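You operate a simulated robot arm through the tools that you are given. There is no shell and no other tool. Be economical: measure what you need, move in short steps, check, and stop when the job is done.

You run a simulated two-armed robot. Do the job below in one go: nothing can be reset, and whatever is moved stays where it is left.

JOB
Move the cream paperback from the blue crate to the sideboard.
Fine: slide the dark board back, pass the book to your other hand for a better grip and stand it up; close the board up on the rest and tighten its knob. Set down upright: what you pick out. Where these are worked on the way, their far stop is far enough and under half their travel is too little: brass knob on the board.
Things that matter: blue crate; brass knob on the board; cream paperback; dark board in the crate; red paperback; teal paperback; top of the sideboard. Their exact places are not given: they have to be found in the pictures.

It is judged by the outcome, as a careful person would: the job done as asked, and still so three seconds after it is handed in. It fails if anything else is knocked over, pushed out of place, dropped, spilled or broken.

ROBOT AND FRAMES
Two 7-joint arms with two-finger parallel grippers on one trunk, on a base that drives. Base frame: it is fixed to the floor where the robot stands at the start and does not move with it; the origin is under the middle of the robot, x ahead of it, y to its left, z up. Readings come in cm, degrees, newtons and seconds.
The left shoulder is at the start at [7, 13.4, 127.6], the right one opposite. With the tool pointing down near the work surface each hand reaches from about 10 to 60 cm from the robot's upright axis, wherever it stands, measured 20 degrees to its own side. Places, roughly: brass knob on the board [50, 10, 100]; dark board in the crate [50, 10, 90]; top of the sideboard [50, -10, 80]. Payload 1.57 kg a hand.
Tool frame (each hand has its own): the origin (TCP) lies between the finger pads and is the grasp point; the fingertips stand 3 cm ahead of it; z points along the fingers, y is the line along which they close. The gripper opens to 8 cm. The fingers are 1.7 cm wide and 1.2 cm thick; the gripper's body (4 by 8.2 cm) begins 8 cm behind the TCP.
Orientation is told as [roll, pitch, yaw] about the base's x, y, z axes, in that order, counted from this pose: with the fingers straight down and closing along the base's y, the tool's x points along the base's -x, its y along +y and its z along -z.

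CONTROLS
- The arms move only by the tool drive_tool. It takes "left_deltas", "right_deltas" or both (then of equal length, played together; a hand with none holds still); each is a list of rows, each a list of 7 numbers: the turn, a rotation vector about the tool's x, y, z in degrees, then the shift along the tool's x, y, z in cm, then the opening in per cent of the stroke, from 0 (shut) to 100 (fully open). In form: [[wx, wy, wz, tx, ty, tz, gripper], ...]. A call has 1 to 20 rows; each row is the pose to reach, as a shift and turn from the pose commanded when the call began, along the tool's axes at that moment. A row lasts 0.2 s, in which the tool goes at most 5 cm and 8.6 degrees; a call with a longer step from one row to the next is refused whole, and so is a gripper value outside its range. A pose out of reach is approached as far as the arm can. The call stops where the force on the tool passes 60 N (or 10 N more than at its start, if that is more) or the arm is blocked; 0.2 s more then pass. Each finger travels about 15.3 cm/s and halts on what it meets, pressing with about 33 N; the grip force reading is that of the motor and also rises with nothing between the fingers. The clock runs only during rows and for 0.2 s after the last one: add rows that repeat a pose to give the fingers time. It gives the time, the measured TCP pose, the force on the tool (base axes), the opening and the grip force at its end, in the units of the frame above (readings bear some noise), with the torque about the TCP (base axes, N m) and any sound that the robot's microphone picked up, and new pictures: "views" is both (left out), scene, wrist or none (wrist: the cameras of the hands that moved).
- Cameras (640 x 400 px; columns grow to the right, rows downward): "scene" is now at [13.79, -0.1, 147.45]; the picture's right is [0.11, -0.99, 0.00], its down [-0.81, -0.09, -0.58] and it looks along [0.58, 0.06, -0.81] (base axes); focal length 238 px, centre (320, 200). "left" rides on the left gripper at [7.2, 0.7, -12.2] in its tool frame; the picture's right is [-0.09, 1.00, 0.00], its down [-0.84, -0.08, -0.54] and it looks along [-0.54, -0.05, 0.84] (tool axes); focal length 238 px, centre (320, 200). "right" rides on the right gripper at [7.2, -0.7, -12.2] in its tool frame; the picture's right is [0.09, 1.00, 0.00], its down [-0.84, 0.08, -0.54] and it looks along [-0.54, 0.05, 0.84] (tool axes); focal length 238 px, centre (320, 200).
- raise_lower(by): slides the trunk up (or, below 0, down) by that many cm; the arms and the scene camera ride with it, the base frame stays. It gives what a move gives, with no picture.
- steer(legs): drives the robot by 1 to 6 legs, each [ahead, left, turn to the left] in cm, cm and degrees, along the robot's own axes; the way and the turn of a leg run together, so that a leg with both is an arc; at most 150 cm and 180 degrees a leg. The arms and the cameras ride along, it lands a little off, and it stops where it bumps. It gives what a move gives, and a new picture of the scene camera.
- turn_head(pan, tilt): turns the head with the scene camera to pan (to the left, within 86 degrees either way) and tilt (down, from -29 to 69), counted from straight ahead of the robot. It gives what a move gives, and a new picture of the scene camera.
- point_at(camera, pixels): for up to 12 pixels [column, row] of the newest picture of that camera ("zoom" is the newest enlarged one), the place [x, y, z] in the base frame of the surface seen there, good to about 0.3 cm, but the place of the scene camera against the robot may be out by one fixed shift of up to 2.5 cm in any direction. The clock stands still meanwhile.
- close_up(camera, box): a new picture of the part [left, top, right, bottom] of that camera's present view, enlarged. The clock stands still meanwhile.
- close_job(): hands the job in; it is judged then, once.

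Work in short steps. Measure before you move; look again where a grasp or a placing could have gone wrong, and mend it. You have 80 turns and 260 pictures in all, those below and enlarged ones among them. Open the grippers and draw the arms clear of the work before you hand the job in, unless the task says otherwise; then end with one line.

The tools are called by a JSON object that holds its "op" and its "data". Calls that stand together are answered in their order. drive_tool: Moves the arms, as the interface text tells. Its arguments: {"type":"object","properties":{"left_deltas":{"type":"array","items":{"type":"array","items":{"type":"number"}}},"right_deltas":{"type":"array","items":{"type":"array","items":{"type":"number"}}},"views":{"type":"string","enum":["both","scene","wrist","none"]}},"required":[]} The other tools are called the same way: raise_lower (by) slides the trunk up or down; steer (legs) drives the base; turn_head (pan, tilt) turns the head that bears the scene camera; point_at (camera, pixels) gives the place of the surface under pixels of a picture; close_up (camera, box) takes an enlarged picture of a part of a camera's view; close_job () hands the job in.

At the start:

```text
clock: 0.0
left_eef_pos: [37.08, 28.21, 125.8]
left_orientation: [0.1, 0.0, 0.1]
left_wrist_force: [-0.2, 0.1, -0.3]
left_wrist_torque: [0.04, 0.01, 0.0]
left_finger_gap: 8.01
left_grip_force: 0.0
right_eef_pos: [39.99, -13.01, 125.89]
right_orientation: [0.0, 0.0, 0.0]
right_wrist_force: [0.2, 0.5, -0.1]
right_wrist_torque: [-0.01, 0.0, 0.03]
right_finger_gap: 8.0
right_grip_force: 0.1
trunk travel left (down, up): [-85.0, 9.0]
robot x, y, heading: [0.45, -0.16, -0.1]
head pan, tilt: [6.2, 54.2]
```

scene: 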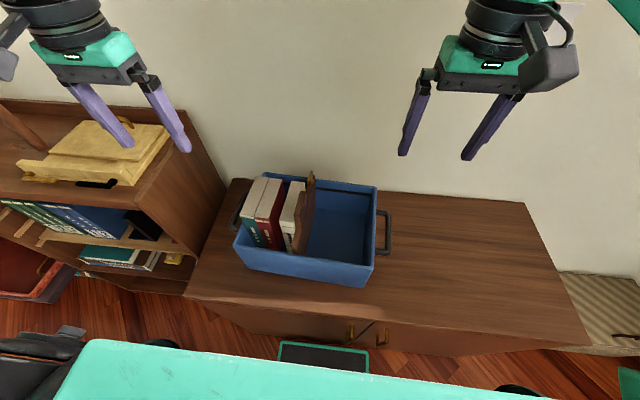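
right: 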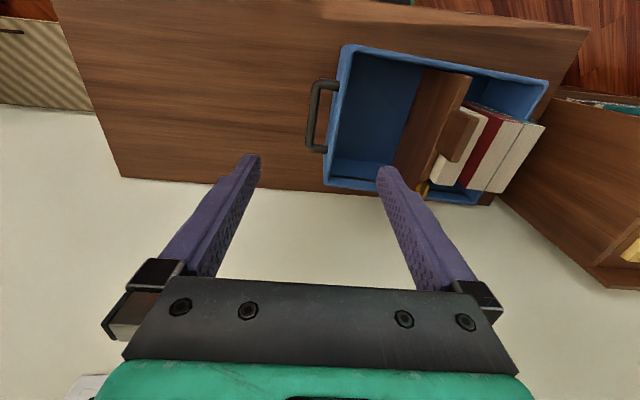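
left: 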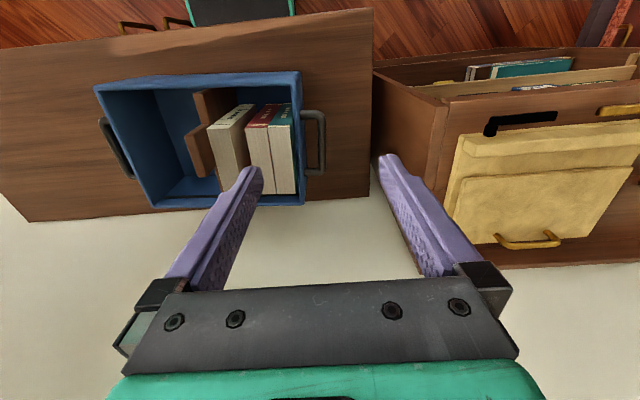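

The scene picture shows the crate around (305,230) with three books and a brown board. I take close-ups to see the details.

{"op": "close_up", "data": {"camera": "scene", "box": [220, 160, 400, 290]}}

{"op": "close_up", "data": {"camera": "right", "box": [300, 30, 560, 210]}}

{"op": "close_up", "data": {"camera": "left", "box": [90, 60, 340, 220]}}

```text
3.08 times, centred on (310, 225) of scene
```

zoom: 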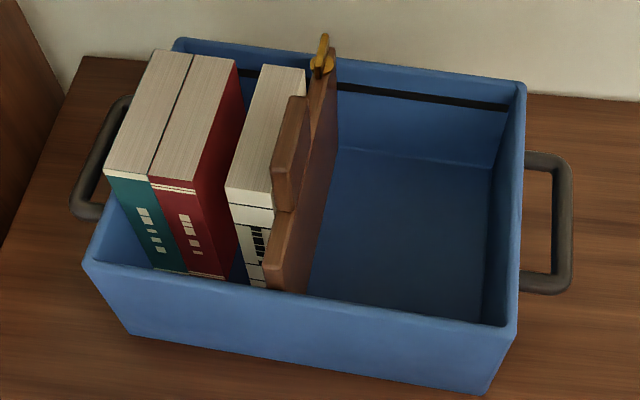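

```text
2.22 times, centred on (430, 120) of right
```

zoom: 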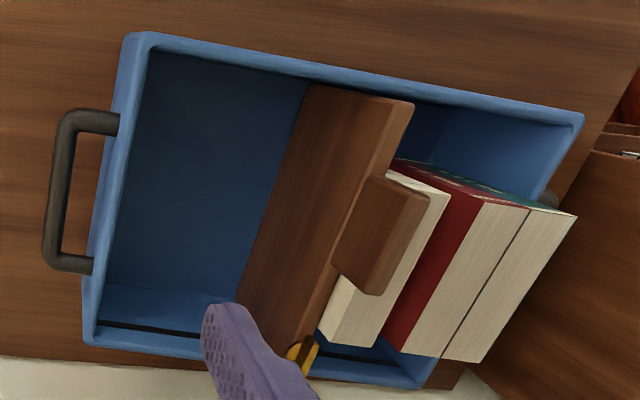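

```text
2.50 times, centred on (215, 140) of left
```

zoom: 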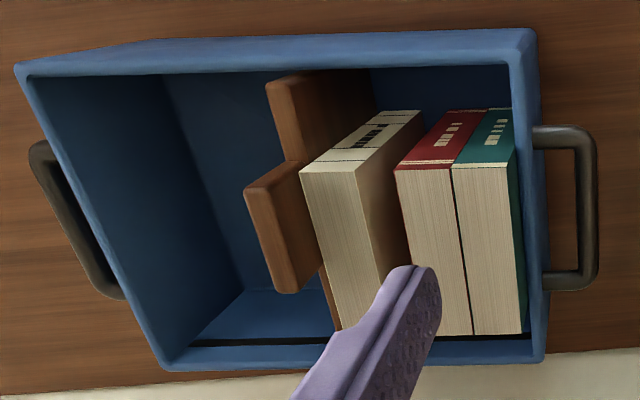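

The board has a raised tab, and a brass wing nut by a slot in the crate's rear wall. I measure the places in the left hand's zoom, which has no unknown shift.

{"op": "point_at", "data": {"camera": "zoom", "pixels": [[305, 177], [352, 172], [420, 113], [380, 110], [340, 322], [270, 240], [290, 95], [398, 172], [450, 168], [505, 165], [470, 328], [522, 50]]}}

{"op": "point_at", "data": {"camera": "left", "pixels": [[98, 90], [297, 78], [302, 200], [158, 205], [310, 150], [30, 150], [250, 50], [205, 150], [195, 128], [205, 175], [300, 160], [340, 150]]}}

{"op": "close_up", "data": {"camera": "scene", "box": [280, 160, 340, 200]}}

```text
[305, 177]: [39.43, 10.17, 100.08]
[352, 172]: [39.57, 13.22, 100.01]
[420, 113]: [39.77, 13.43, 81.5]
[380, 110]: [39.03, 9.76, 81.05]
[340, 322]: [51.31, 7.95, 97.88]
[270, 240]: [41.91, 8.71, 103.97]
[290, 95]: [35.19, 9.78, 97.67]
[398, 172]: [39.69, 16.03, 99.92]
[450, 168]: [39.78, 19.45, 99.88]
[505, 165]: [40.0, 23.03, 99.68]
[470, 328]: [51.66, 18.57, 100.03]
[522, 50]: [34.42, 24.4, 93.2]
```

```text
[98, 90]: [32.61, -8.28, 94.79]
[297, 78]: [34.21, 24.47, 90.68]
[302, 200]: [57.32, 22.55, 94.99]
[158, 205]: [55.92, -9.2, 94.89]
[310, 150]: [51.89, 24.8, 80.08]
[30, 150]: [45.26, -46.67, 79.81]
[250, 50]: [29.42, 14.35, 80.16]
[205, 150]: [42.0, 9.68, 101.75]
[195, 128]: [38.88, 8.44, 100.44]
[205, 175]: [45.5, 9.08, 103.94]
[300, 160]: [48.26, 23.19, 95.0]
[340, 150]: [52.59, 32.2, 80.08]
```

```text
10.00 times, centred on (310, 180) of scene
```

zoom: 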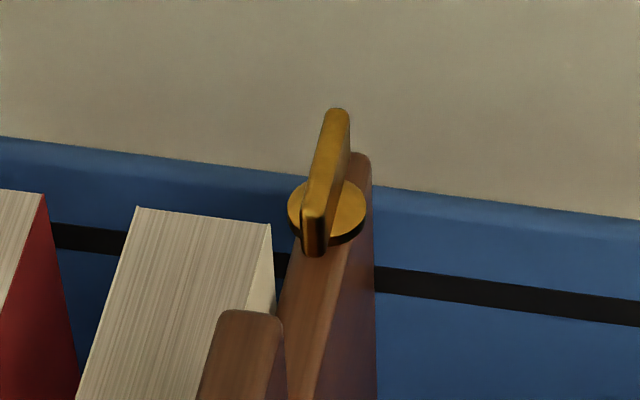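

The knob is a disc on top of the board's far end with an upright wing, so it turns about a vertical axis. I measure it and the scene camera's shift.

{"op": "point_at", "data": {"camera": "zoom", "pixels": [[338, 112], [314, 212], [312, 245], [348, 215], [297, 215], [360, 165], [138, 210], [270, 226], [250, 318], [300, 350]]}}

{"op": "point_at", "data": {"camera": "scene", "pixels": [[285, 220], [304, 180], [290, 182], [303, 195], [296, 215], [303, 240], [375, 187], [235, 245]]}}

{"op": "close_up", "data": {"camera": "right", "box": [380, 130, 500, 210]}}

```text
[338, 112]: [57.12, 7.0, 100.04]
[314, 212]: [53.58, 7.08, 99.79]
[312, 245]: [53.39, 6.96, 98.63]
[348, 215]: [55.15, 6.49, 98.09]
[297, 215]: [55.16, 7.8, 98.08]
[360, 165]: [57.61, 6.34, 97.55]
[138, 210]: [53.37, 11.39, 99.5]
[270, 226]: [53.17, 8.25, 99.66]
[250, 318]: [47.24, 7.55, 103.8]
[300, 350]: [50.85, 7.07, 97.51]
```

```text
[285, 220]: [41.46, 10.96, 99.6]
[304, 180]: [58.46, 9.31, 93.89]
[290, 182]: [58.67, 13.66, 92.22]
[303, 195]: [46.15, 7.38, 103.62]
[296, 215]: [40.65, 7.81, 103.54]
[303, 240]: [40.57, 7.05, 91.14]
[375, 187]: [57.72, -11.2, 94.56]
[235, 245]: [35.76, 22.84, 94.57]
```

```text
5.00 times, centred on (440, 170) of right
```

zoom: 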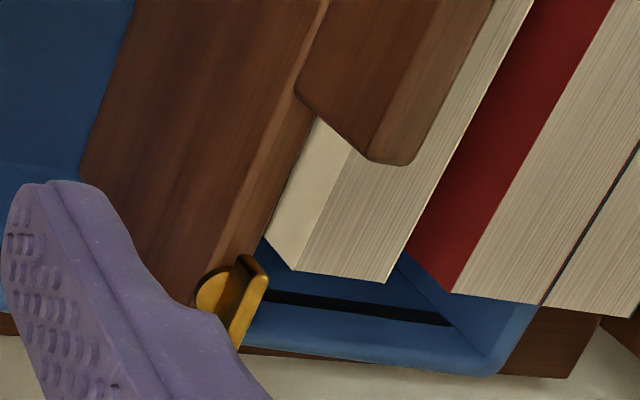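

Now the same points from the right hand's camera.

{"op": "point_at", "data": {"camera": "zoom", "pixels": [[253, 270], [240, 330], [215, 290], [240, 258], [295, 268], [385, 280], [315, 118], [390, 160], [425, 130], [365, 50], [190, 220], [455, 290]]}}

{"op": "close_up", "data": {"camera": "right", "box": [410, 150, 450, 210]}}

```text
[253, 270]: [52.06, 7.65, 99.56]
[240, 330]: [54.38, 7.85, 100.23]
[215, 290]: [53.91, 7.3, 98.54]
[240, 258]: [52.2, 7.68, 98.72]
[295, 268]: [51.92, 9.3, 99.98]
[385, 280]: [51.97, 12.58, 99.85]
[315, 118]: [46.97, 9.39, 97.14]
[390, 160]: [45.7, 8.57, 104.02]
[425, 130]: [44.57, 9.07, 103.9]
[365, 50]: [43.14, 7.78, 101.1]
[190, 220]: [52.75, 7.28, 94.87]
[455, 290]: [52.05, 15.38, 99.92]
```

```text
6.67 times, centred on (430, 180) of right
```

zoom: 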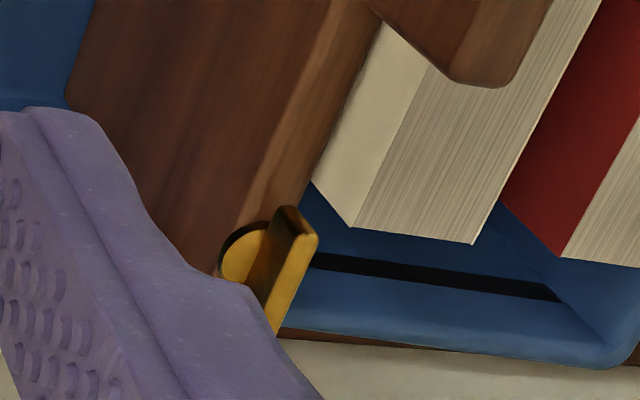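

The scene shift comes out about (+1.3, −1.1, −0.3), which puts the knob at about (54, 8, 99.5) with its wing along x. I check the rear wall, the sideboard's free part and the tab extents.

{"op": "point_at", "data": {"camera": "scene", "pixels": [[450, 150], [350, 150], [230, 150], [520, 205], [580, 340], [430, 270], [430, 325], [390, 235], [385, 200], [210, 290]]}}

{"op": "point_at", "data": {"camera": "left", "pixels": [[190, 136], [202, 124], [204, 172], [210, 160], [199, 95], [222, 90], [226, 110]]}}

```text
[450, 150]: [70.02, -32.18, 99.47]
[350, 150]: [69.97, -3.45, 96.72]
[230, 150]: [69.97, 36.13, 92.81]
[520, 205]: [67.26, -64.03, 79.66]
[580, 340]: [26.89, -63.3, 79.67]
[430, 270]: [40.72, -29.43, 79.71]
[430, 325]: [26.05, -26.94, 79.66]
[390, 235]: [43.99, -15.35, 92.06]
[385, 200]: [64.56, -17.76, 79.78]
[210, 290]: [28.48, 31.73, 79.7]
```

```text
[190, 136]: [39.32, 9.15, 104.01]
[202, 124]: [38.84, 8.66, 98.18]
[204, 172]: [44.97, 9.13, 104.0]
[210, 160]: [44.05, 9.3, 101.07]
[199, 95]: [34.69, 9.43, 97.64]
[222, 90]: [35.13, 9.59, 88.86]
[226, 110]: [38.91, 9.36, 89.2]
```

The wall is at about x = 68.6, so there is plenty of room. I bring the left hand above the knob at a safe height and move the right hand aside.

{"op": "drive_tool", "data": {"left_deltas": [[0, 0, 0, -2.4, -2.8, 1.9, 80], [0, 0, 0, -4.8, -5.6, 3.8, 60], [0, 0, 0, -7.2, -8.5, 5.7, 40], [0, 0, 0, -9.6, -11.4, 7.6, 40], [0, 0, 0, -12, -14.3, 9.5, 40], [0, 0, 0, -14.4, -17.2, 11.4, 40], [0, 0, 0, -16.9, -20.1, 13.4, 40], [0, 0, 0, -16.9, -20.1, 13.4, 40]], "right_deltas": [[0, 0, 0, 0, -2, 0, 100], [0, 0, 0, 0, -4, 0, 100], [0, 0, 0, 0, -6, 0, 100], [0, 0, 0, 0, -8, 0, 100], [0, 0, 0, 0, -10, 0, 100], [0, 0, 0, 0, -12, 0, 100], [0, 0, 0, 0, -12, 0, 100], [0, 0, 0, 0, -12, 0, 100]]}}

```text
clock: 1.8
left_eef_pos: [50.04, 11.58, 112.92]
left_orientation: [-0.1, -0.1, 0.1]
left_wrist_force: [-0.6, -0.6, -1.0]
left_wrist_torque: [-0.01, -0.04, -0.01]
left_finger_gap: 3.19
left_grip_force: 0.1
left hand out of reach, approached as far as the arm can: row 6, 7, 8
right_eef_pos: [39.71, -25.19, 125.96]
right_orientation: [-0.1, 0.0, 0.0]
right_wrist_force: [0.5, 0.1, 0.0]
right_wrist_torque: [-0.01, 0.01, -0.01]
right_finger_gap: 8.0
right_grip_force: 0.0
trunk travel left (down, up): [-85.0, 9.0]
robot x, y, heading: [0.05, -0.01, -0.0]
head pan, tilt: [6.2, 54.2]
```

scene: 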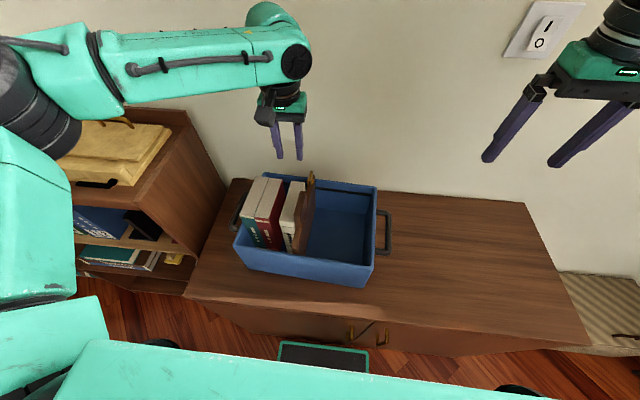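
right: 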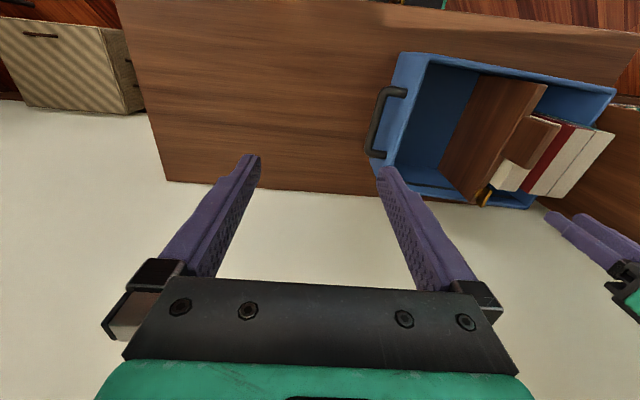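
left: 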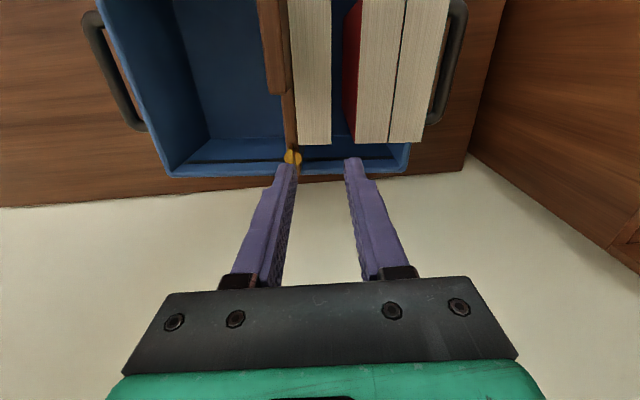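

The knob is out of reach from here, so I need to come closer. I look down to see the clearance to the sideboard's front.

{"op": "turn_head", "data": {"pan": 0, "tilt": 69}}

```text
clock: 2.6
left_eef_pos: [50.05, 11.49, 113.0]
left_orientation: [-0.1, -0.1, 0.1]
left_wrist_force: [-0.3, 0.0, -0.4]
left_wrist_torque: [-0.01, -0.01, -0.03]
left_finger_gap: 3.19
left_grip_force: 0.1
right_eef_pos: [39.83, -25.08, 125.91]
right_orientation: [0.1, 0.0, 0.0]
right_wrist_force: [-0.5, -0.7, -0.1]
right_wrist_torque: [-0.02, 0.0, -0.02]
right_finger_gap: 8.0
right_grip_force: 0.1
trunk travel left (down, up): [-85.0, 9.0]
robot x, y, heading: [0.38, 0.12, 0.2]
head pan, tilt: [0.0, 68.8]
```

scene: 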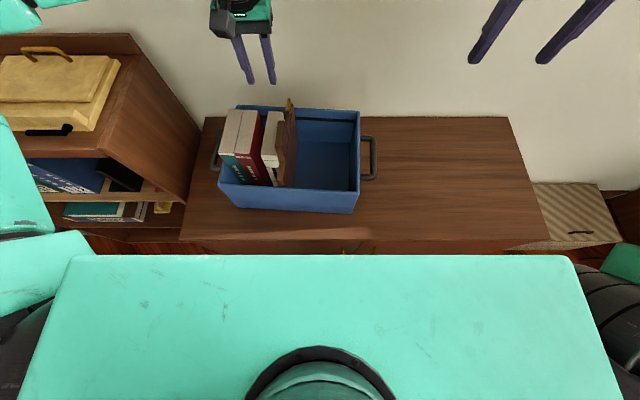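

The torso hides the base; I tilt back to where the base's front was seen and measure it.

{"op": "turn_head", "data": {"pan": 6, "tilt": 54}}

{"op": "point_at", "data": {"camera": "scene", "pixels": [[285, 345], [325, 345], [365, 351], [325, 360], [160, 344], [250, 330], [350, 332], [240, 342], [450, 352], [300, 352]]}}

```text
clock: 3.3
left_eef_pos: [49.86, 11.52, 113.0]
left_orientation: [-0.1, -0.2, 0.0]
left_wrist_force: [-0.3, 0.7, -0.2]
left_wrist_torque: [0.0, 0.02, -0.01]
left_finger_gap: 3.18
left_grip_force: 0.1
right_eef_pos: [39.72, -25.11, 125.95]
right_orientation: [0.0, 0.0, 0.0]
right_wrist_force: [1.0, 0.1, 0.3]
right_wrist_torque: [0.02, 0.01, -0.01]
right_finger_gap: 8.0
right_grip_force: 0.1
trunk travel left (down, up): [-85.0, 9.0]
robot x, y, heading: [-0.1, 0.6, 0.0]
head pan, tilt: [6.0, 54.0]
```

scene: 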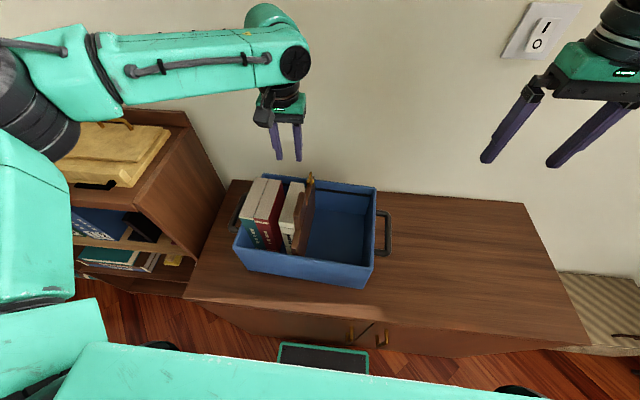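

```text
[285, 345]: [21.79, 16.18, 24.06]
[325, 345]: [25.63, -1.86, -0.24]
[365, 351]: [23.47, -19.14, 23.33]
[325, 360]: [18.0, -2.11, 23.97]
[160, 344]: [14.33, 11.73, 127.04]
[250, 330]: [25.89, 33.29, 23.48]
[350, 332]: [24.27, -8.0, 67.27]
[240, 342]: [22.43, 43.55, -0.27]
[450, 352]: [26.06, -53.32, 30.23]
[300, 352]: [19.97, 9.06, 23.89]
```

The base front has only about 3 cm to the sideboard, so I gain reach by raising the trunk. I also creep 2 cm ahead and 6 cm to the right.

{"op": "raise_lower", "data": {"by": 9}}

{"op": "steer", "data": {"legs": [[2, -6, 0]]}}

```text
clock: 4.6
left_eef_pos: [49.98, 11.64, 121.95]
left_orientation: [0.0, -0.1, 0.1]
left_wrist_force: [1.2, 0.3, 0.3]
left_wrist_torque: [0.03, 0.03, 0.0]
left_finger_gap: 3.21
left_grip_force: 0.0
right_eef_pos: [39.73, -25.1, 134.95]
right_orientation: [0.0, 0.0, -0.1]
right_wrist_force: [0.5, -0.6, -0.6]
right_wrist_torque: [0.03, 0.02, 0.0]
right_finger_gap: 8.0
right_grip_force: 0.1
trunk travel left (down, up): [-94.0, 0.0]
robot x, y, heading: [0.33, 0.19, 0.1]
head pan, tilt: [6.0, 54.0]
```

```text
clock: 5.6
left_eef_pos: [51.81, 6.72, 122.07]
left_orientation: [-0.6, -0.1, 0.2]
left_wrist_force: [-0.2, 1.0, -0.3]
left_wrist_torque: [-0.07, -0.04, 0.0]
left_finger_gap: 3.16
left_grip_force: 0.0
right_eef_pos: [41.34, -29.82, 135.31]
right_orientation: [-0.4, -0.2, 0.1]
right_wrist_force: [0.2, 1.3, 0.0]
right_wrist_torque: [-0.05, -0.06, 0.01]
right_finger_gap: 8.01
right_grip_force: 0.1
trunk travel left (down, up): [-94.0, 0.0]
robot x, y, heading: [2.09, -6.21, 0.1]
head pan, tilt: [6.0, 54.0]
```

scene: 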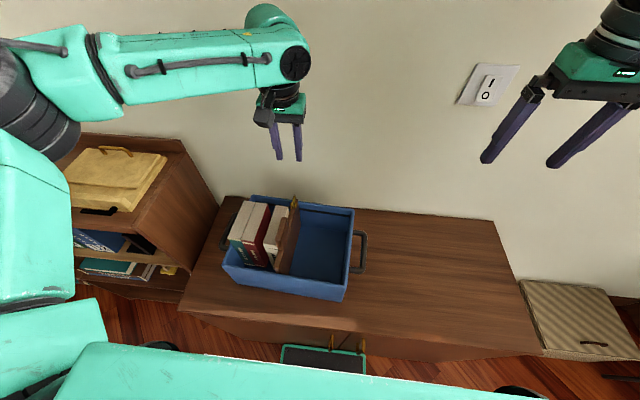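

Now I lower the left hand toward above the knob, about (54, 8, 109).

{"op": "drive_tool", "data": {"left_deltas": [[0, 0, 0, 0, 0.5, 4, 40], [0, 0, 0, -0.5, 1, 8, 40], [0, 0, 0, -1.3, 1.3, 11, 40], [0, 0, 0, -2.2, 1.3, 13, 40], [0, 0, 0, -2.2, 1.3, 13, 40]]}}

```text
clock: 6.8
left_eef_pos: [51.54, 9.5, 110.51]
left_orientation: [-0.1, -0.1, 0.3]
left_wrist_force: [-0.2, 0.6, 0.1]
left_wrist_torque: [-0.01, -0.01, -0.02]
left_finger_gap: 3.21
left_grip_force: 0.0
left hand out of reach, approached as far as the arm can: row 2, 3, 4, 5
right_eef_pos: [41.66, -31.02, 134.88]
right_orientation: [0.0, 0.0, 0.1]
right_wrist_force: [-0.3, -0.3, 0.4]
right_wrist_torque: [-0.01, 0.0, 0.01]
right_finger_gap: 7.97
right_grip_force: 0.1
trunk travel left (down, up): [-94.0, 0.0]
robot x, y, heading: [2.4, -5.98, 0.3]
head pan, tilt: [6.0, 54.0]
```

scene: 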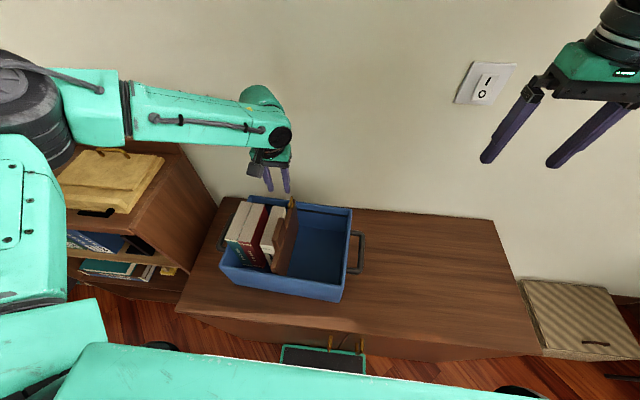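
left: 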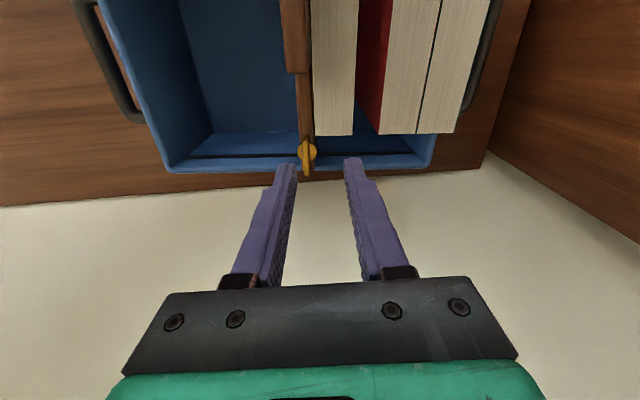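

The arm's limit is at x≈51.5 with fingers straight down. I try leaning the fingers forward by 20°, which should bring the tips further out.

{"op": "drive_tool", "data": {"left_deltas": [[0, -7, 0, 0, -0.5, 0, 40], [0, -14, 0, -0.5, -1, 0, 40], [0, -20, 0, -1.5, -1.4, 1, 40], [0, -20, 0, -2.5, -1.4, 2.5, 40], [0, -20, 0, -2.5, -1.4, 2.5, 40]]}}

```text
clock: 8.0
left_eef_pos: [54.04, 7.56, 108.26]
left_orientation: [-0.1, -20.1, 0.3]
left_wrist_force: [-0.6, 0.2, -0.5]
left_wrist_torque: [-0.03, -0.02, -0.04]
left_finger_gap: 3.19
left_grip_force: 0.1
right_eef_pos: [41.74, -30.97, 134.88]
right_orientation: [0.1, 0.0, 0.1]
right_wrist_force: [0.3, -0.3, 0.1]
right_wrist_torque: [0.0, 0.0, -0.01]
right_finger_gap: 8.01
right_grip_force: 0.0
trunk travel left (down, up): [-94.0, 0.0]
robot x, y, heading: [2.02, -5.89, -0.0]
head pan, tilt: [6.0, 54.0]
```

scene: 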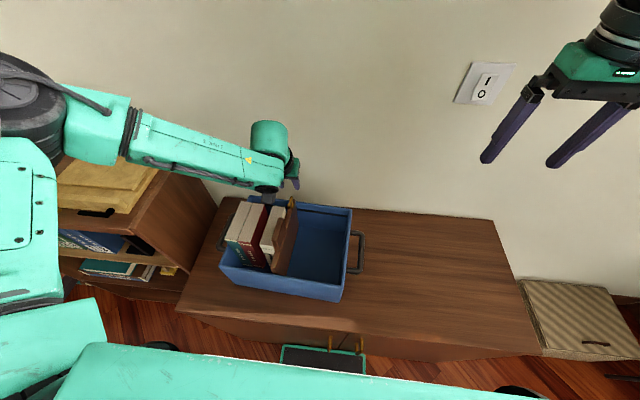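
left: 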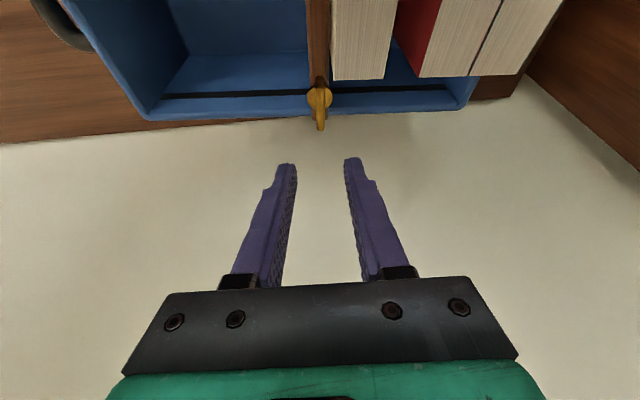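

That works. I measure the knob in the left camera and look closer.

{"op": "close_up", "data": {"camera": "left", "box": [270, 50, 370, 150]}}

{"op": "point_at", "data": {"camera": "zoom", "pixels": [[300, 130], [330, 310], [318, 200], [265, 190], [360, 180], [310, 160], [325, 270], [295, 60]]}}

```text
4.00 times, centred on (320, 100) of left
```

zoom: 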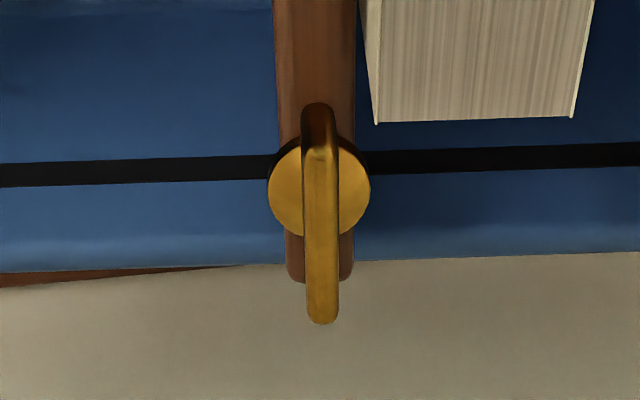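

```text
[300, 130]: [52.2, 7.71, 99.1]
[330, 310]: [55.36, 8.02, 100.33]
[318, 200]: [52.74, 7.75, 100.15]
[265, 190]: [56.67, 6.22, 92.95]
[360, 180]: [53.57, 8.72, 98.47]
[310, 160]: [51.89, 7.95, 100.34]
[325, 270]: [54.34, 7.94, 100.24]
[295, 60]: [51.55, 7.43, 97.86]
```

The wing spans x 51.9–55.5 at y≈7.9 with its top at z 100.3. I lower the open fingers around it.

{"op": "drive_tool", "data": {"left_deltas": [[0, 0, 0, 1.1, 0.3, 1.8, 40], [0, 0, 0, 2.2, 0.3, 3.7, 40], [0, 0, 0, 3.3, 0.3, 5.4, 40], [0, 0, 0, 3.3, 0.3, 5.4, 40]], "views": "wrist"}}

{"op": "close_up", "data": {"camera": "left", "box": [250, 80, 390, 200]}}

```text
clock: 9.0
left_eef_pos: [51.71, 9.44, 103.89]
left_orientation: [-0.1, -20.1, 0.2]
left_wrist_force: [-0.2, -0.8, -0.8]
left_wrist_torque: [-0.01, -0.01, 0.01]
left_finger_gap: 3.21
left_grip_force: 0.1
left hand out of reach, approached as far as the arm can: row 1, 2, 3, 4
right_eef_pos: [41.78, -31.03, 134.94]
right_orientation: [0.0, 0.0, 0.1]
right_wrist_force: [0.0, -0.7, 0.1]
right_wrist_torque: [0.0, 0.01, -0.01]
right_finger_gap: 7.99
right_grip_force: 0.0
trunk travel left (down, up): [-94.0, 0.0]
robot x, y, heading: [2.33, -6.08, 0.0]
head pan, tilt: [6.0, 54.0]
```

left: 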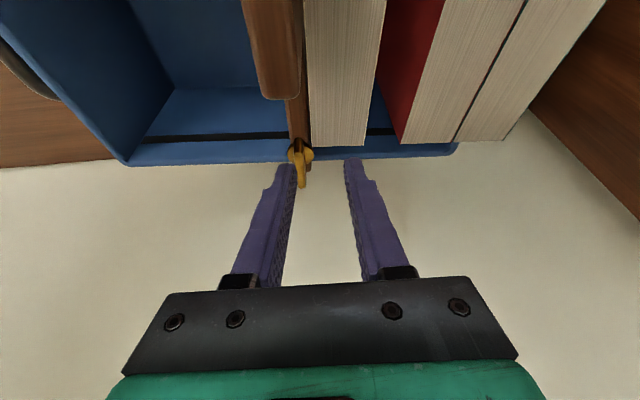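

```text
3.33 times, centred on (320, 140) of left
```

zoom: 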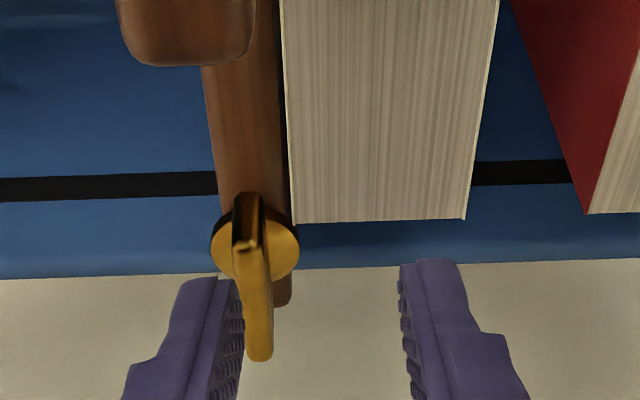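

The limit proves to be plain reach below the shoulder, so a lower trunk should help. I raise the hand 16 cm and then lower the trunk 14 cm.

{"op": "drive_tool", "data": {"left_deltas": [[0, 0, 0, -1.4, 0, -3.8, 40], [0, 0, 0, -2.8, 0, -7.5, 40], [0, 0, 0, -4.2, 0, -11.3, 40], [0, 0, 0, -5.5, 0, -15, 40], [0, 0, 0, -5.5, 0, -15, 40]], "views": "none"}}

{"op": "raise_lower", "data": {"by": -14}}

```text
clock: 10.2
left_eef_pos: [51.72, 9.45, 119.91]
left_orientation: [0.0, -20.2, 0.2]
left_wrist_force: [0.6, -0.8, -0.1]
left_wrist_torque: [-0.01, -0.02, 0.01]
left_finger_gap: 3.19
left_grip_force: 0.0
right_eef_pos: [41.76, -30.9, 135.09]
right_orientation: [0.0, 0.0, 0.0]
right_wrist_force: [-0.2, -0.1, -0.4]
right_wrist_torque: [0.03, 0.02, 0.03]
right_finger_gap: 8.02
right_grip_force: 0.0
trunk travel left (down, up): [-94.0, 0.0]
robot x, y, heading: [2.24, -6.11, 0.1]
head pan, tilt: [6.0, 54.0]
```

```text
clock: 11.8
left_eef_pos: [51.71, 9.39, 105.87]
left_orientation: [-0.1, -20.1, 0.2]
left_wrist_force: [-0.5, -0.2, -0.4]
left_wrist_torque: [-0.02, -0.01, -0.03]
left_finger_gap: 3.18
left_grip_force: 0.1
right_eef_pos: [41.73, -31.01, 120.86]
right_orientation: [0.1, 0.0, 0.2]
right_wrist_force: [0.7, 1.1, 0.8]
right_wrist_torque: [0.01, 0.01, 0.05]
right_finger_gap: 8.0
right_grip_force: 0.2
trunk travel left (down, up): [-80.0, 14.0]
robot x, y, heading: [2.1, -5.82, 0.1]
head pan, tilt: [6.0, 54.0]
```

I try to straighten the fingers to vertical above the knob at this new trunk height.

{"op": "drive_tool", "data": {"left_deltas": [[0, 0, 0, -2.2, -1.5, -0.3, 40], [0, 7, 0, -2.2, -1.5, -0.3, 40], [0, 14, 0, -2.2, -1.5, -0.3, 40], [0, 20, 0, -2.2, -1.5, -0.3, 40], [0, 20, 0, -2.2, -1.5, -0.3, 40]], "views": "wrist"}}

```text
clock: 13.0
left_eef_pos: [53.56, 7.95, 106.98]
left_orientation: [-0.1, 0.0, 0.2]
left_wrist_force: [0.9, 0.3, 0.6]
left_wrist_torque: [-0.03, 0.02, 0.01]
left_finger_gap: 3.19
left_grip_force: 0.0
right_eef_pos: [41.74, -31.05, 120.9]
right_orientation: [0.0, 0.0, 0.1]
right_wrist_force: [0.3, 0.6, 0.1]
right_wrist_torque: [-0.03, 0.02, 0.0]
right_finger_gap: 7.98
right_grip_force: 0.0
trunk travel left (down, up): [-80.0, 14.0]
robot x, y, heading: [2.01, -6.09, -0.1]
head pan, tilt: [6.0, 54.0]
```

left: 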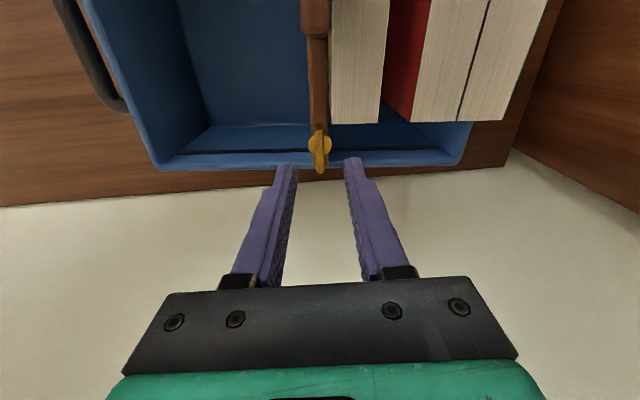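

Vertical now works, centred over the knob. I lower to z≈102 and check before closing.

{"op": "drive_tool", "data": {"left_deltas": [[0, 0, 0, 0, 0, 2.5, 40], [0, 0, 0, 0, -0.05, 5, 40], [0, 0, 0, 0, -0.05, 5, 40]], "views": "wrist"}}

{"op": "close_up", "data": {"camera": "left", "box": [260, 110, 380, 210]}}

```text
clock: 13.8
left_eef_pos: [52.98, 8.31, 102.11]
left_orientation: [-0.1, -0.2, 0.2]
left_wrist_force: [-0.5, -0.5, -0.9]
left_wrist_torque: [-0.02, 0.0, -0.01]
left_finger_gap: 3.19
left_grip_force: 0.0
left hand out of reach, approached as far as the arm can: row 1, 2, 3
right_eef_pos: [41.71, -31.0, 120.89]
right_orientation: [0.0, 0.0, 0.1]
right_wrist_force: [-0.1, -0.3, 0.2]
right_wrist_torque: [0.01, -0.03, -0.01]
right_finger_gap: 8.01
right_grip_force: 0.0
trunk travel left (down, up): [-80.0, 14.0]
robot x, y, heading: [2.17, -5.59, -0.0]
head pan, tilt: [6.0, 54.0]
```

left: 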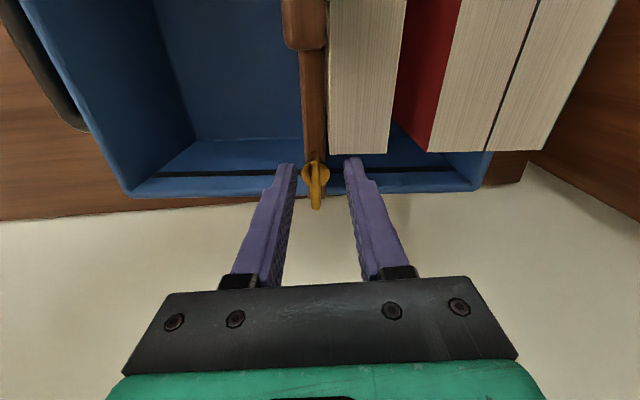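

```text
4.00 times, centred on (320, 160) of left
```

zoom: 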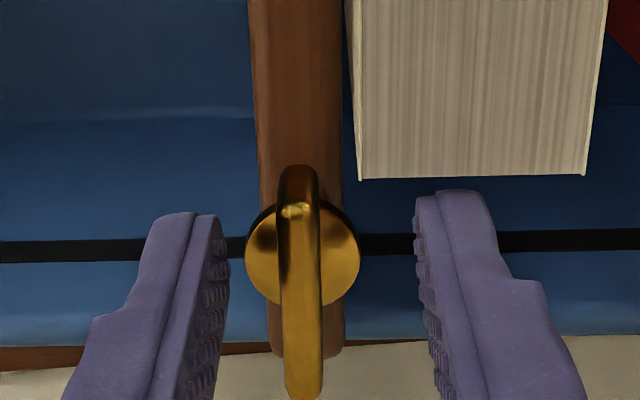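

Close, but short by 0.7 cm. I lift the hand 11 cm and lower the trunk 10 cm more for margin.

{"op": "drive_tool", "data": {"left_deltas": [[0, 0, 0, 0, 0, -3.7, 40], [0, 0, 0, 0, 0, -7.4, 40], [0, 0, 0, 0, 0, -11, 40], [0, 0, 0, 0, 0, -11, 40]], "views": "none"}}

{"op": "raise_lower", "data": {"by": -10}}

```text
clock: 14.8
left_eef_pos: [52.93, 8.92, 113.57]
left_orientation: [0.0, 0.0, 0.1]
left_wrist_force: [0.0, 0.0, 0.7]
left_wrist_torque: [0.01, -0.01, 0.01]
left_finger_gap: 3.2
left_grip_force: 0.0
right_eef_pos: [41.74, -31.05, 121.0]
right_orientation: [0.0, 0.0, 0.2]
right_wrist_force: [-0.1, 0.2, -0.3]
right_wrist_torque: [-0.05, 0.0, -0.01]
right_finger_gap: 7.99
right_grip_force: 0.1
trunk travel left (down, up): [-80.0, 14.0]
robot x, y, heading: [2.34, -5.8, 0.2]
head pan, tilt: [6.0, 54.0]
```

```text
clock: 16.2
left_eef_pos: [52.88, 8.96, 103.48]
left_orientation: [-0.1, -0.1, 0.1]
left_wrist_force: [0.1, -0.7, -0.1]
left_wrist_torque: [-0.04, -0.04, -0.01]
left_finger_gap: 3.21
left_grip_force: 0.1
right_eef_pos: [41.77, -30.96, 111.0]
right_orientation: [-0.1, 0.0, 0.0]
right_wrist_force: [0.0, 0.1, -0.7]
right_wrist_torque: [-0.03, 0.01, -0.03]
right_finger_gap: 8.02
right_grip_force: 0.0
trunk travel left (down, up): [-70.0, 24.0]
robot x, y, heading: [2.22, -5.88, 0.0]
head pan, tilt: [6.0, 54.0]
```

{"op": "drive_tool", "data": {"left_deltas": [[0, 0, 0, -0.8, -1.05, 0, 40], [0, 0, 0, -0.8, -1.05, 1.6, 40], [0, 0, 0, -0.8, -1.05, 1.6, 40]], "views": "wrist"}}

{"op": "close_up", "data": {"camera": "left", "box": [260, 110, 380, 210]}}

```text
clock: 17.0
left_eef_pos: [53.53, 7.93, 101.97]
left_orientation: [-0.1, -0.2, 0.1]
left_wrist_force: [0.1, -0.7, 0.1]
left_wrist_torque: [0.01, -0.02, 0.01]
left_finger_gap: 3.16
left_grip_force: 0.1
right_eef_pos: [41.74, -30.95, 110.92]
right_orientation: [0.0, -0.1, 0.1]
right_wrist_force: [-0.4, -1.0, 0.3]
right_wrist_torque: [0.01, 0.0, 0.04]
right_finger_gap: 7.98
right_grip_force: 0.1
trunk travel left (down, up): [-70.0, 24.0]
robot x, y, heading: [1.99, -5.84, 0.1]
head pan, tilt: [6.0, 54.0]
```

left: 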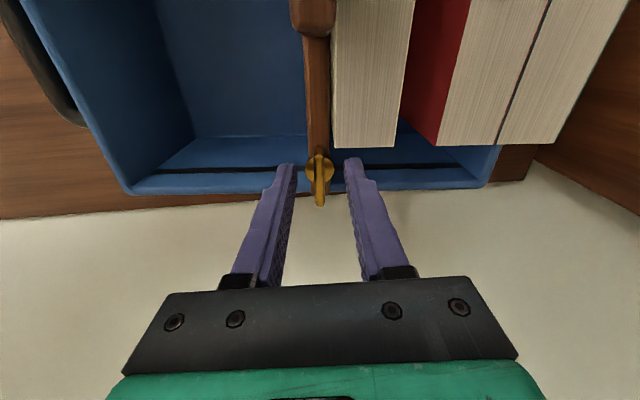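

```text
4.00 times, centred on (320, 160) of left
```

zoom: 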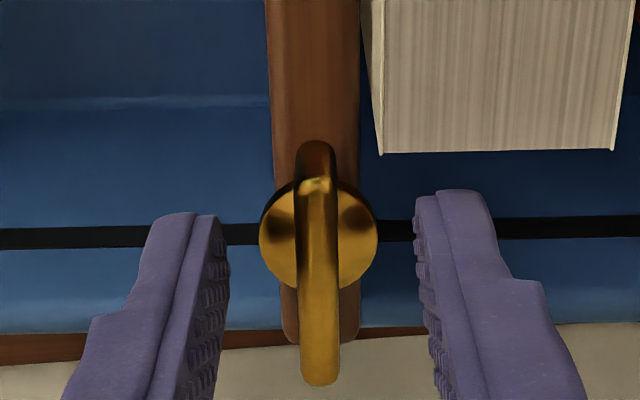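

Centred on the wing. I close on it and make a small trial turn, 16° counter-clockwise seen from above, watching the torque.

{"op": "drive_tool", "data": {"left_deltas": [[0, 0, 0, 0, 0, 0, 5], [0, 0, 0, 0, 0, 0, 0], [0, 0, 0, 0, 0, 0, 0], [0, 0, -8, 0, 0, 0, 0], [0, 0, -16, 0, 0, 0, 0], [0, 0, -16, 0, 0, 0, 0]], "views": "wrist"}}

{"op": "close_up", "data": {"camera": "left", "box": [260, 110, 380, 210]}}

```text
clock: 18.4
left_eef_pos: [53.51, 7.72, 101.85]
left_orientation: [-0.1, -0.1, 16.3]
left_wrist_force: [2.4, -1.8, 7.4]
left_wrist_torque: [-0.21, 0.63, -0.01]
left_finger_gap: 0.68
left_grip_force: 26.0
right_eef_pos: [41.77, -31.05, 110.95]
right_orientation: [0.0, 0.0, 0.1]
right_wrist_force: [0.3, -0.2, 0.3]
right_wrist_torque: [0.0, -0.02, -0.06]
right_finger_gap: 8.0
right_grip_force: 0.1
trunk travel left (down, up): [-70.0, 24.0]
robot x, y, heading: [2.19, -5.97, -0.0]
head pan, tilt: [6.0, 54.0]
```

left: 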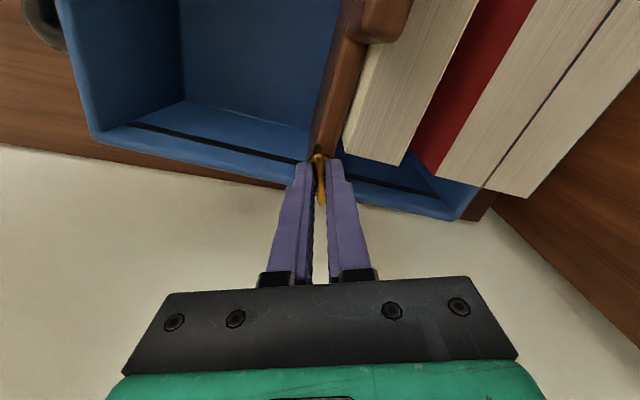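

```text
4.00 times, centred on (320, 160) of left
```

zoom: 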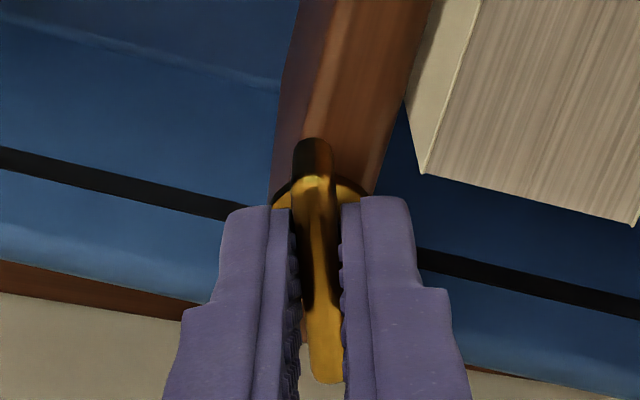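

It turned freely with the hand (no torque about z). I keep turning counter-clockwise to find the loose stop.

{"op": "drive_tool", "data": {"left_deltas": [[0, 0, -8, 0, 0, 0, 0], [0, 0, -16, 0, 0, 0, 0], [0, 0, -24, 0, 0, 0, 0], [0, 0, -32, 0, 0, 0, 0], [0, 0, -40, 0, 0, 0, 0], [0, 0, -40, 0, 0, 0, 0]], "views": "wrist"}}

{"op": "close_up", "data": {"camera": "left", "box": [260, 110, 380, 210]}}

```text
clock: 19.8
left_eef_pos: [53.74, 7.62, 101.81]
left_orientation: [0.1, 0.0, 56.3]
left_wrist_force: [7.4, -4.9, 3.6]
left_wrist_torque: [0.34, -0.44, -0.04]
left_finger_gap: 0.65
left_grip_force: 26.4
right_eef_pos: [41.92, -31.16, 110.79]
right_orientation: [0.1, 0.0, 0.2]
right_wrist_force: [-0.3, -0.5, 0.0]
right_wrist_torque: [0.01, 0.02, -0.01]
right_finger_gap: 8.0
right_grip_force: 0.0
trunk travel left (down, up): [-70.0, 24.0]
robot x, y, heading: [2.36, -5.9, 0.1]
head pan, tilt: [6.0, 54.0]
```

left: 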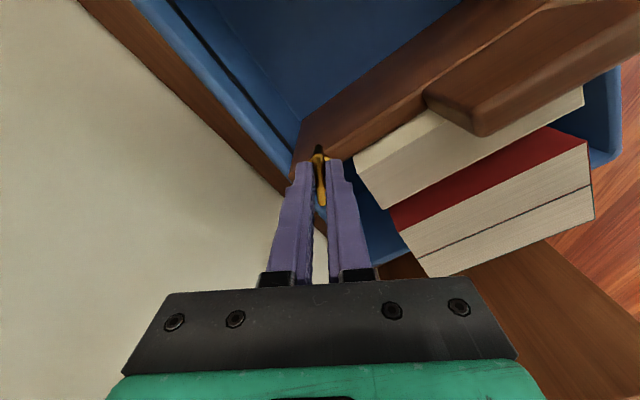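

```text
4.00 times, centred on (320, 160) of left
```

zoom: 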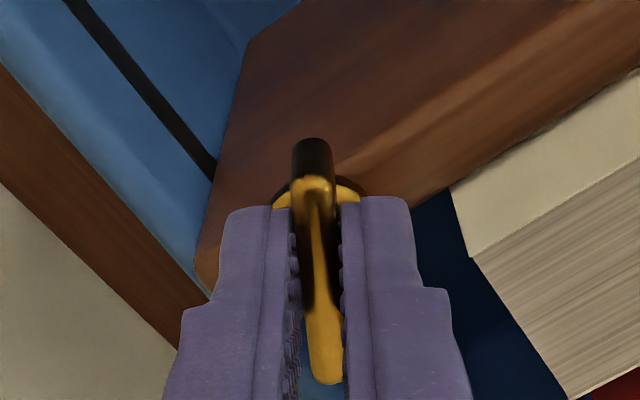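

Still free at 56°. I go on in the same sense.

{"op": "drive_tool", "data": {"left_deltas": [[0, 0, -8, 0, 0, 0, 0], [0, 0, -16, 0, 0, 0, 0], [0, 0, -24, 0, 0, 0, 0], [0, 0, -32, 0, 0, 0, 0], [0, 0, -40, 0, 0, 0, 0], [0, 0, -48, 0, 0, 0, 0], [0, 0, -48, 0, 0, 0, 0]], "views": "wrist"}}

{"op": "close_up", "data": {"camera": "left", "box": [260, 110, 380, 210]}}

```text
clock: 21.4
left_eef_pos: [53.91, 7.78, 101.81]
left_orientation: [0.1, 0.0, 104.3]
left_wrist_force: [10.9, -4.9, 7.5]
left_wrist_torque: [-0.14, -0.25, -0.61]
left_finger_gap: 1.22
left_grip_force: 29.6
right_eef_pos: [41.99, -31.05, 110.9]
right_orientation: [0.1, 0.1, 0.1]
right_wrist_force: [0.1, -0.3, -0.5]
right_wrist_torque: [0.0, -0.04, -0.03]
right_finger_gap: 8.01
right_grip_force: 0.1
trunk travel left (down, up): [-70.0, 24.0]
robot x, y, heading: [1.9, -5.85, 0.3]
head pan, tilt: [6.0, 54.0]
```

left: 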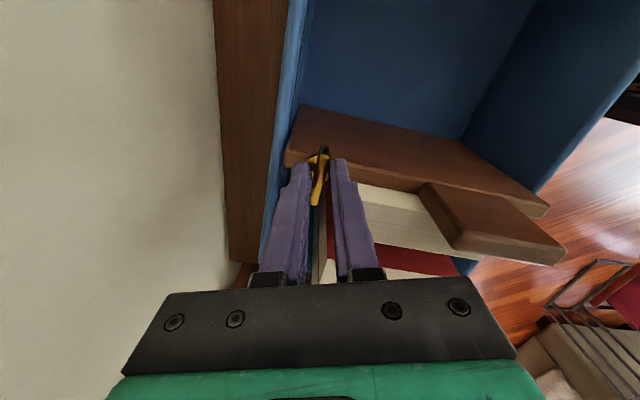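

```text
4.00 times, centred on (320, 160) of left
```

zoom: 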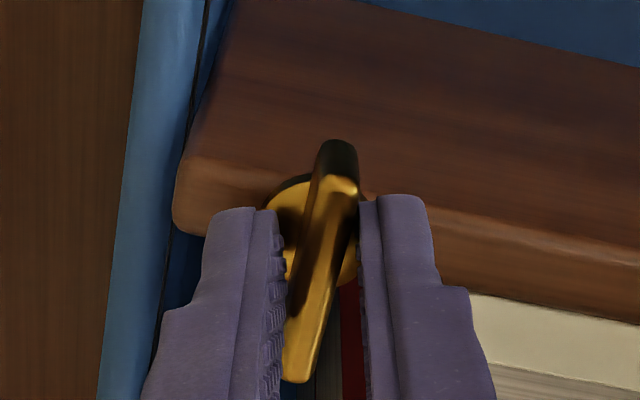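

The hand went to 104° while the wing stayed at about 90°, so that is the loose stop. I ease back, open a little, lift, and turn the hand back to yaw 0.

{"op": "drive_tool", "data": {"left_deltas": [[0, 0, 8, 0, 0, 0, 5], [0, 0, 14, 0, 0, 0, 30], [0, 0, 14, 0, 0, 0, 30], [0, 0, 14, 0, 0, -4, 30], [0, 0, 14, 0, 0, -8, 30], [0, 0, 22, 0, 0, -9, 40], [0, 0, 30, 0, 0, -9, 40], [0, 0, 38, 0, 0, -9, 40], [0, 0, 46, 0, 0, -9, 40], [0, 0, 54, 0, 0, -9, 40], [0, 0, 62, 0, 0, -9, 40], [0, 0, 70, 0, 0, -9, 40], [0, 0, 78, 0, 0, -9, 40], [0, 0, 86, 0, 0, -9, 40], [0, 0, 94, 0, 0, -9, 40], [0, 0, 101, 0, 0, -9, 40], [0, 0, 104, 0, 0, -9, 40]]}}

{"op": "close_up", "data": {"camera": "left", "box": [200, 0, 440, 200]}}

```text
clock: 25.0
left_eef_pos: [52.25, 9.24, 111.04]
left_orientation: [-0.2, -0.1, 6.9]
left_wrist_force: [0.7, -0.4, -0.3]
left_wrist_torque: [-0.03, -0.01, -0.01]
left_finger_gap: 3.21
left_grip_force: 0.1
left hand out of reach, approached as far as the arm can: row 5, 6, 7, 8, 9, 10, 11, 12, 13, 14, 15, 16, 17
right_eef_pos: [41.77, -30.89, 110.84]
right_orientation: [-0.1, -0.2, 0.1]
right_wrist_force: [0.5, 0.4, 1.2]
right_wrist_torque: [-0.06, -0.02, 0.0]
right_finger_gap: 7.98
right_grip_force: 0.0
trunk travel left (down, up): [-70.0, 24.0]
robot x, y, heading: [1.72, -5.77, 0.2]
head pan, tilt: [6.0, 54.0]
```

scene: 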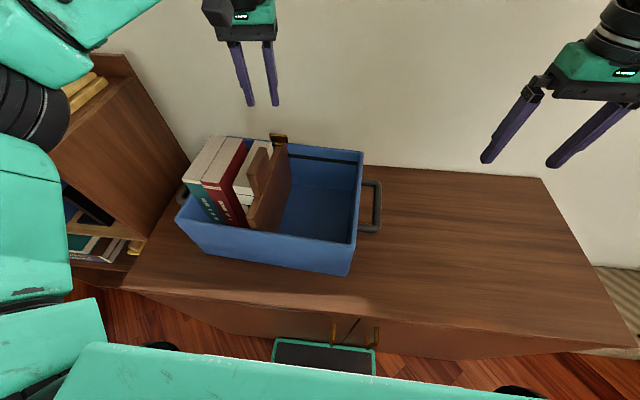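
left: 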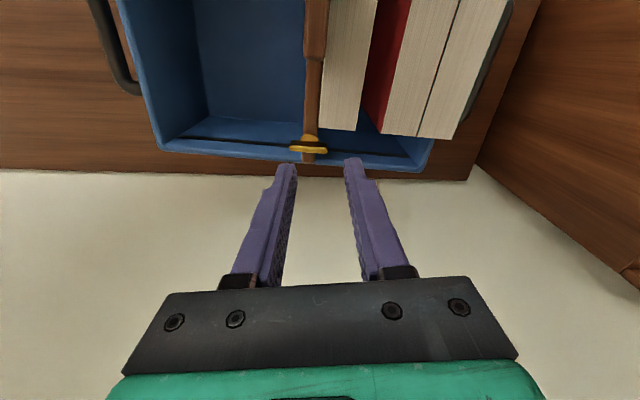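

```text
2.00 times, centred on (320, 100) of left
```

zoom: 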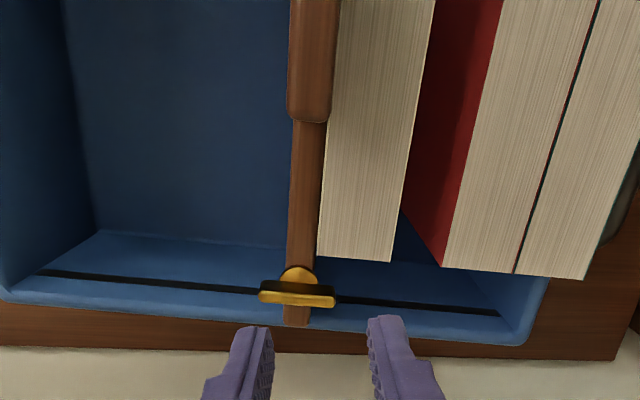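

The wing now stands across the board. I move the left hand over the tab at about (42.3, 8.5), turned to the board's slight yaw.

{"op": "drive_tool", "data": {"left_deltas": [[0, 0, 4, 4, 0.2, 0, 50], [0, 0, 8, 8, 0.4, 0, 50], [0, 0, 10, 9.97, 0.46, 0, 50], [0, 0, 10, 9.97, 0.46, 0, 50]], "views": "wrist"}}

{"op": "point_at", "data": {"camera": "left", "pixels": [[320, 120], [320, 150], [305, 110]]}}

{"op": "close_up", "data": {"camera": "left", "box": [240, 60, 400, 200]}}

```text
clock: 26.0
left_eef_pos: [42.71, 8.55, 110.79]
left_orientation: [-0.1, -0.1, -3.1]
left_wrist_force: [0.7, -0.2, -0.6]
left_wrist_torque: [0.0, 0.0, -0.01]
left_finger_gap: 4.02
left_grip_force: 0.1
right_eef_pos: [41.88, -31.1, 110.94]
right_orientation: [0.0, 0.0, 0.1]
right_wrist_force: [-0.6, -0.2, 0.1]
right_wrist_torque: [-0.01, 0.03, 0.04]
right_finger_gap: 7.99
right_grip_force: 0.0
trunk travel left (down, up): [-70.0, 24.0]
robot x, y, heading: [2.04, -6.14, 0.2]
head pan, tilt: [6.0, 54.0]
```

left: 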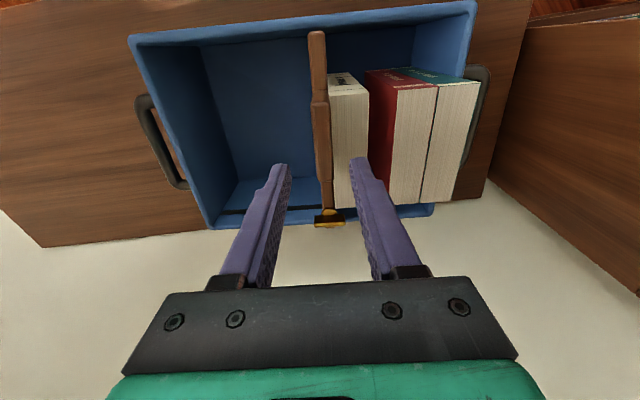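

```text
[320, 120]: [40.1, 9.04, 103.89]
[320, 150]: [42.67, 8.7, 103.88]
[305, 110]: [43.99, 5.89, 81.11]
```

```text
2.86 times, centred on (320, 130) of left
```

zoom: 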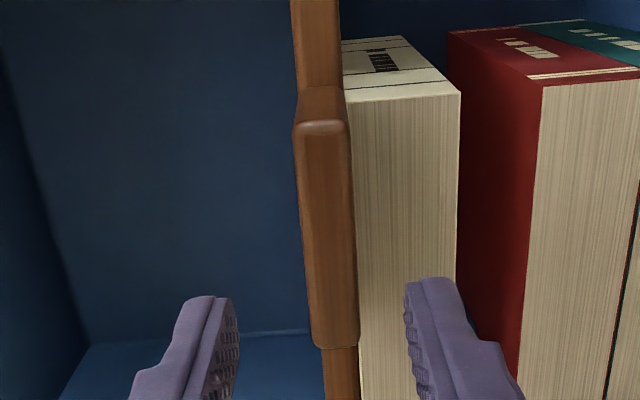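

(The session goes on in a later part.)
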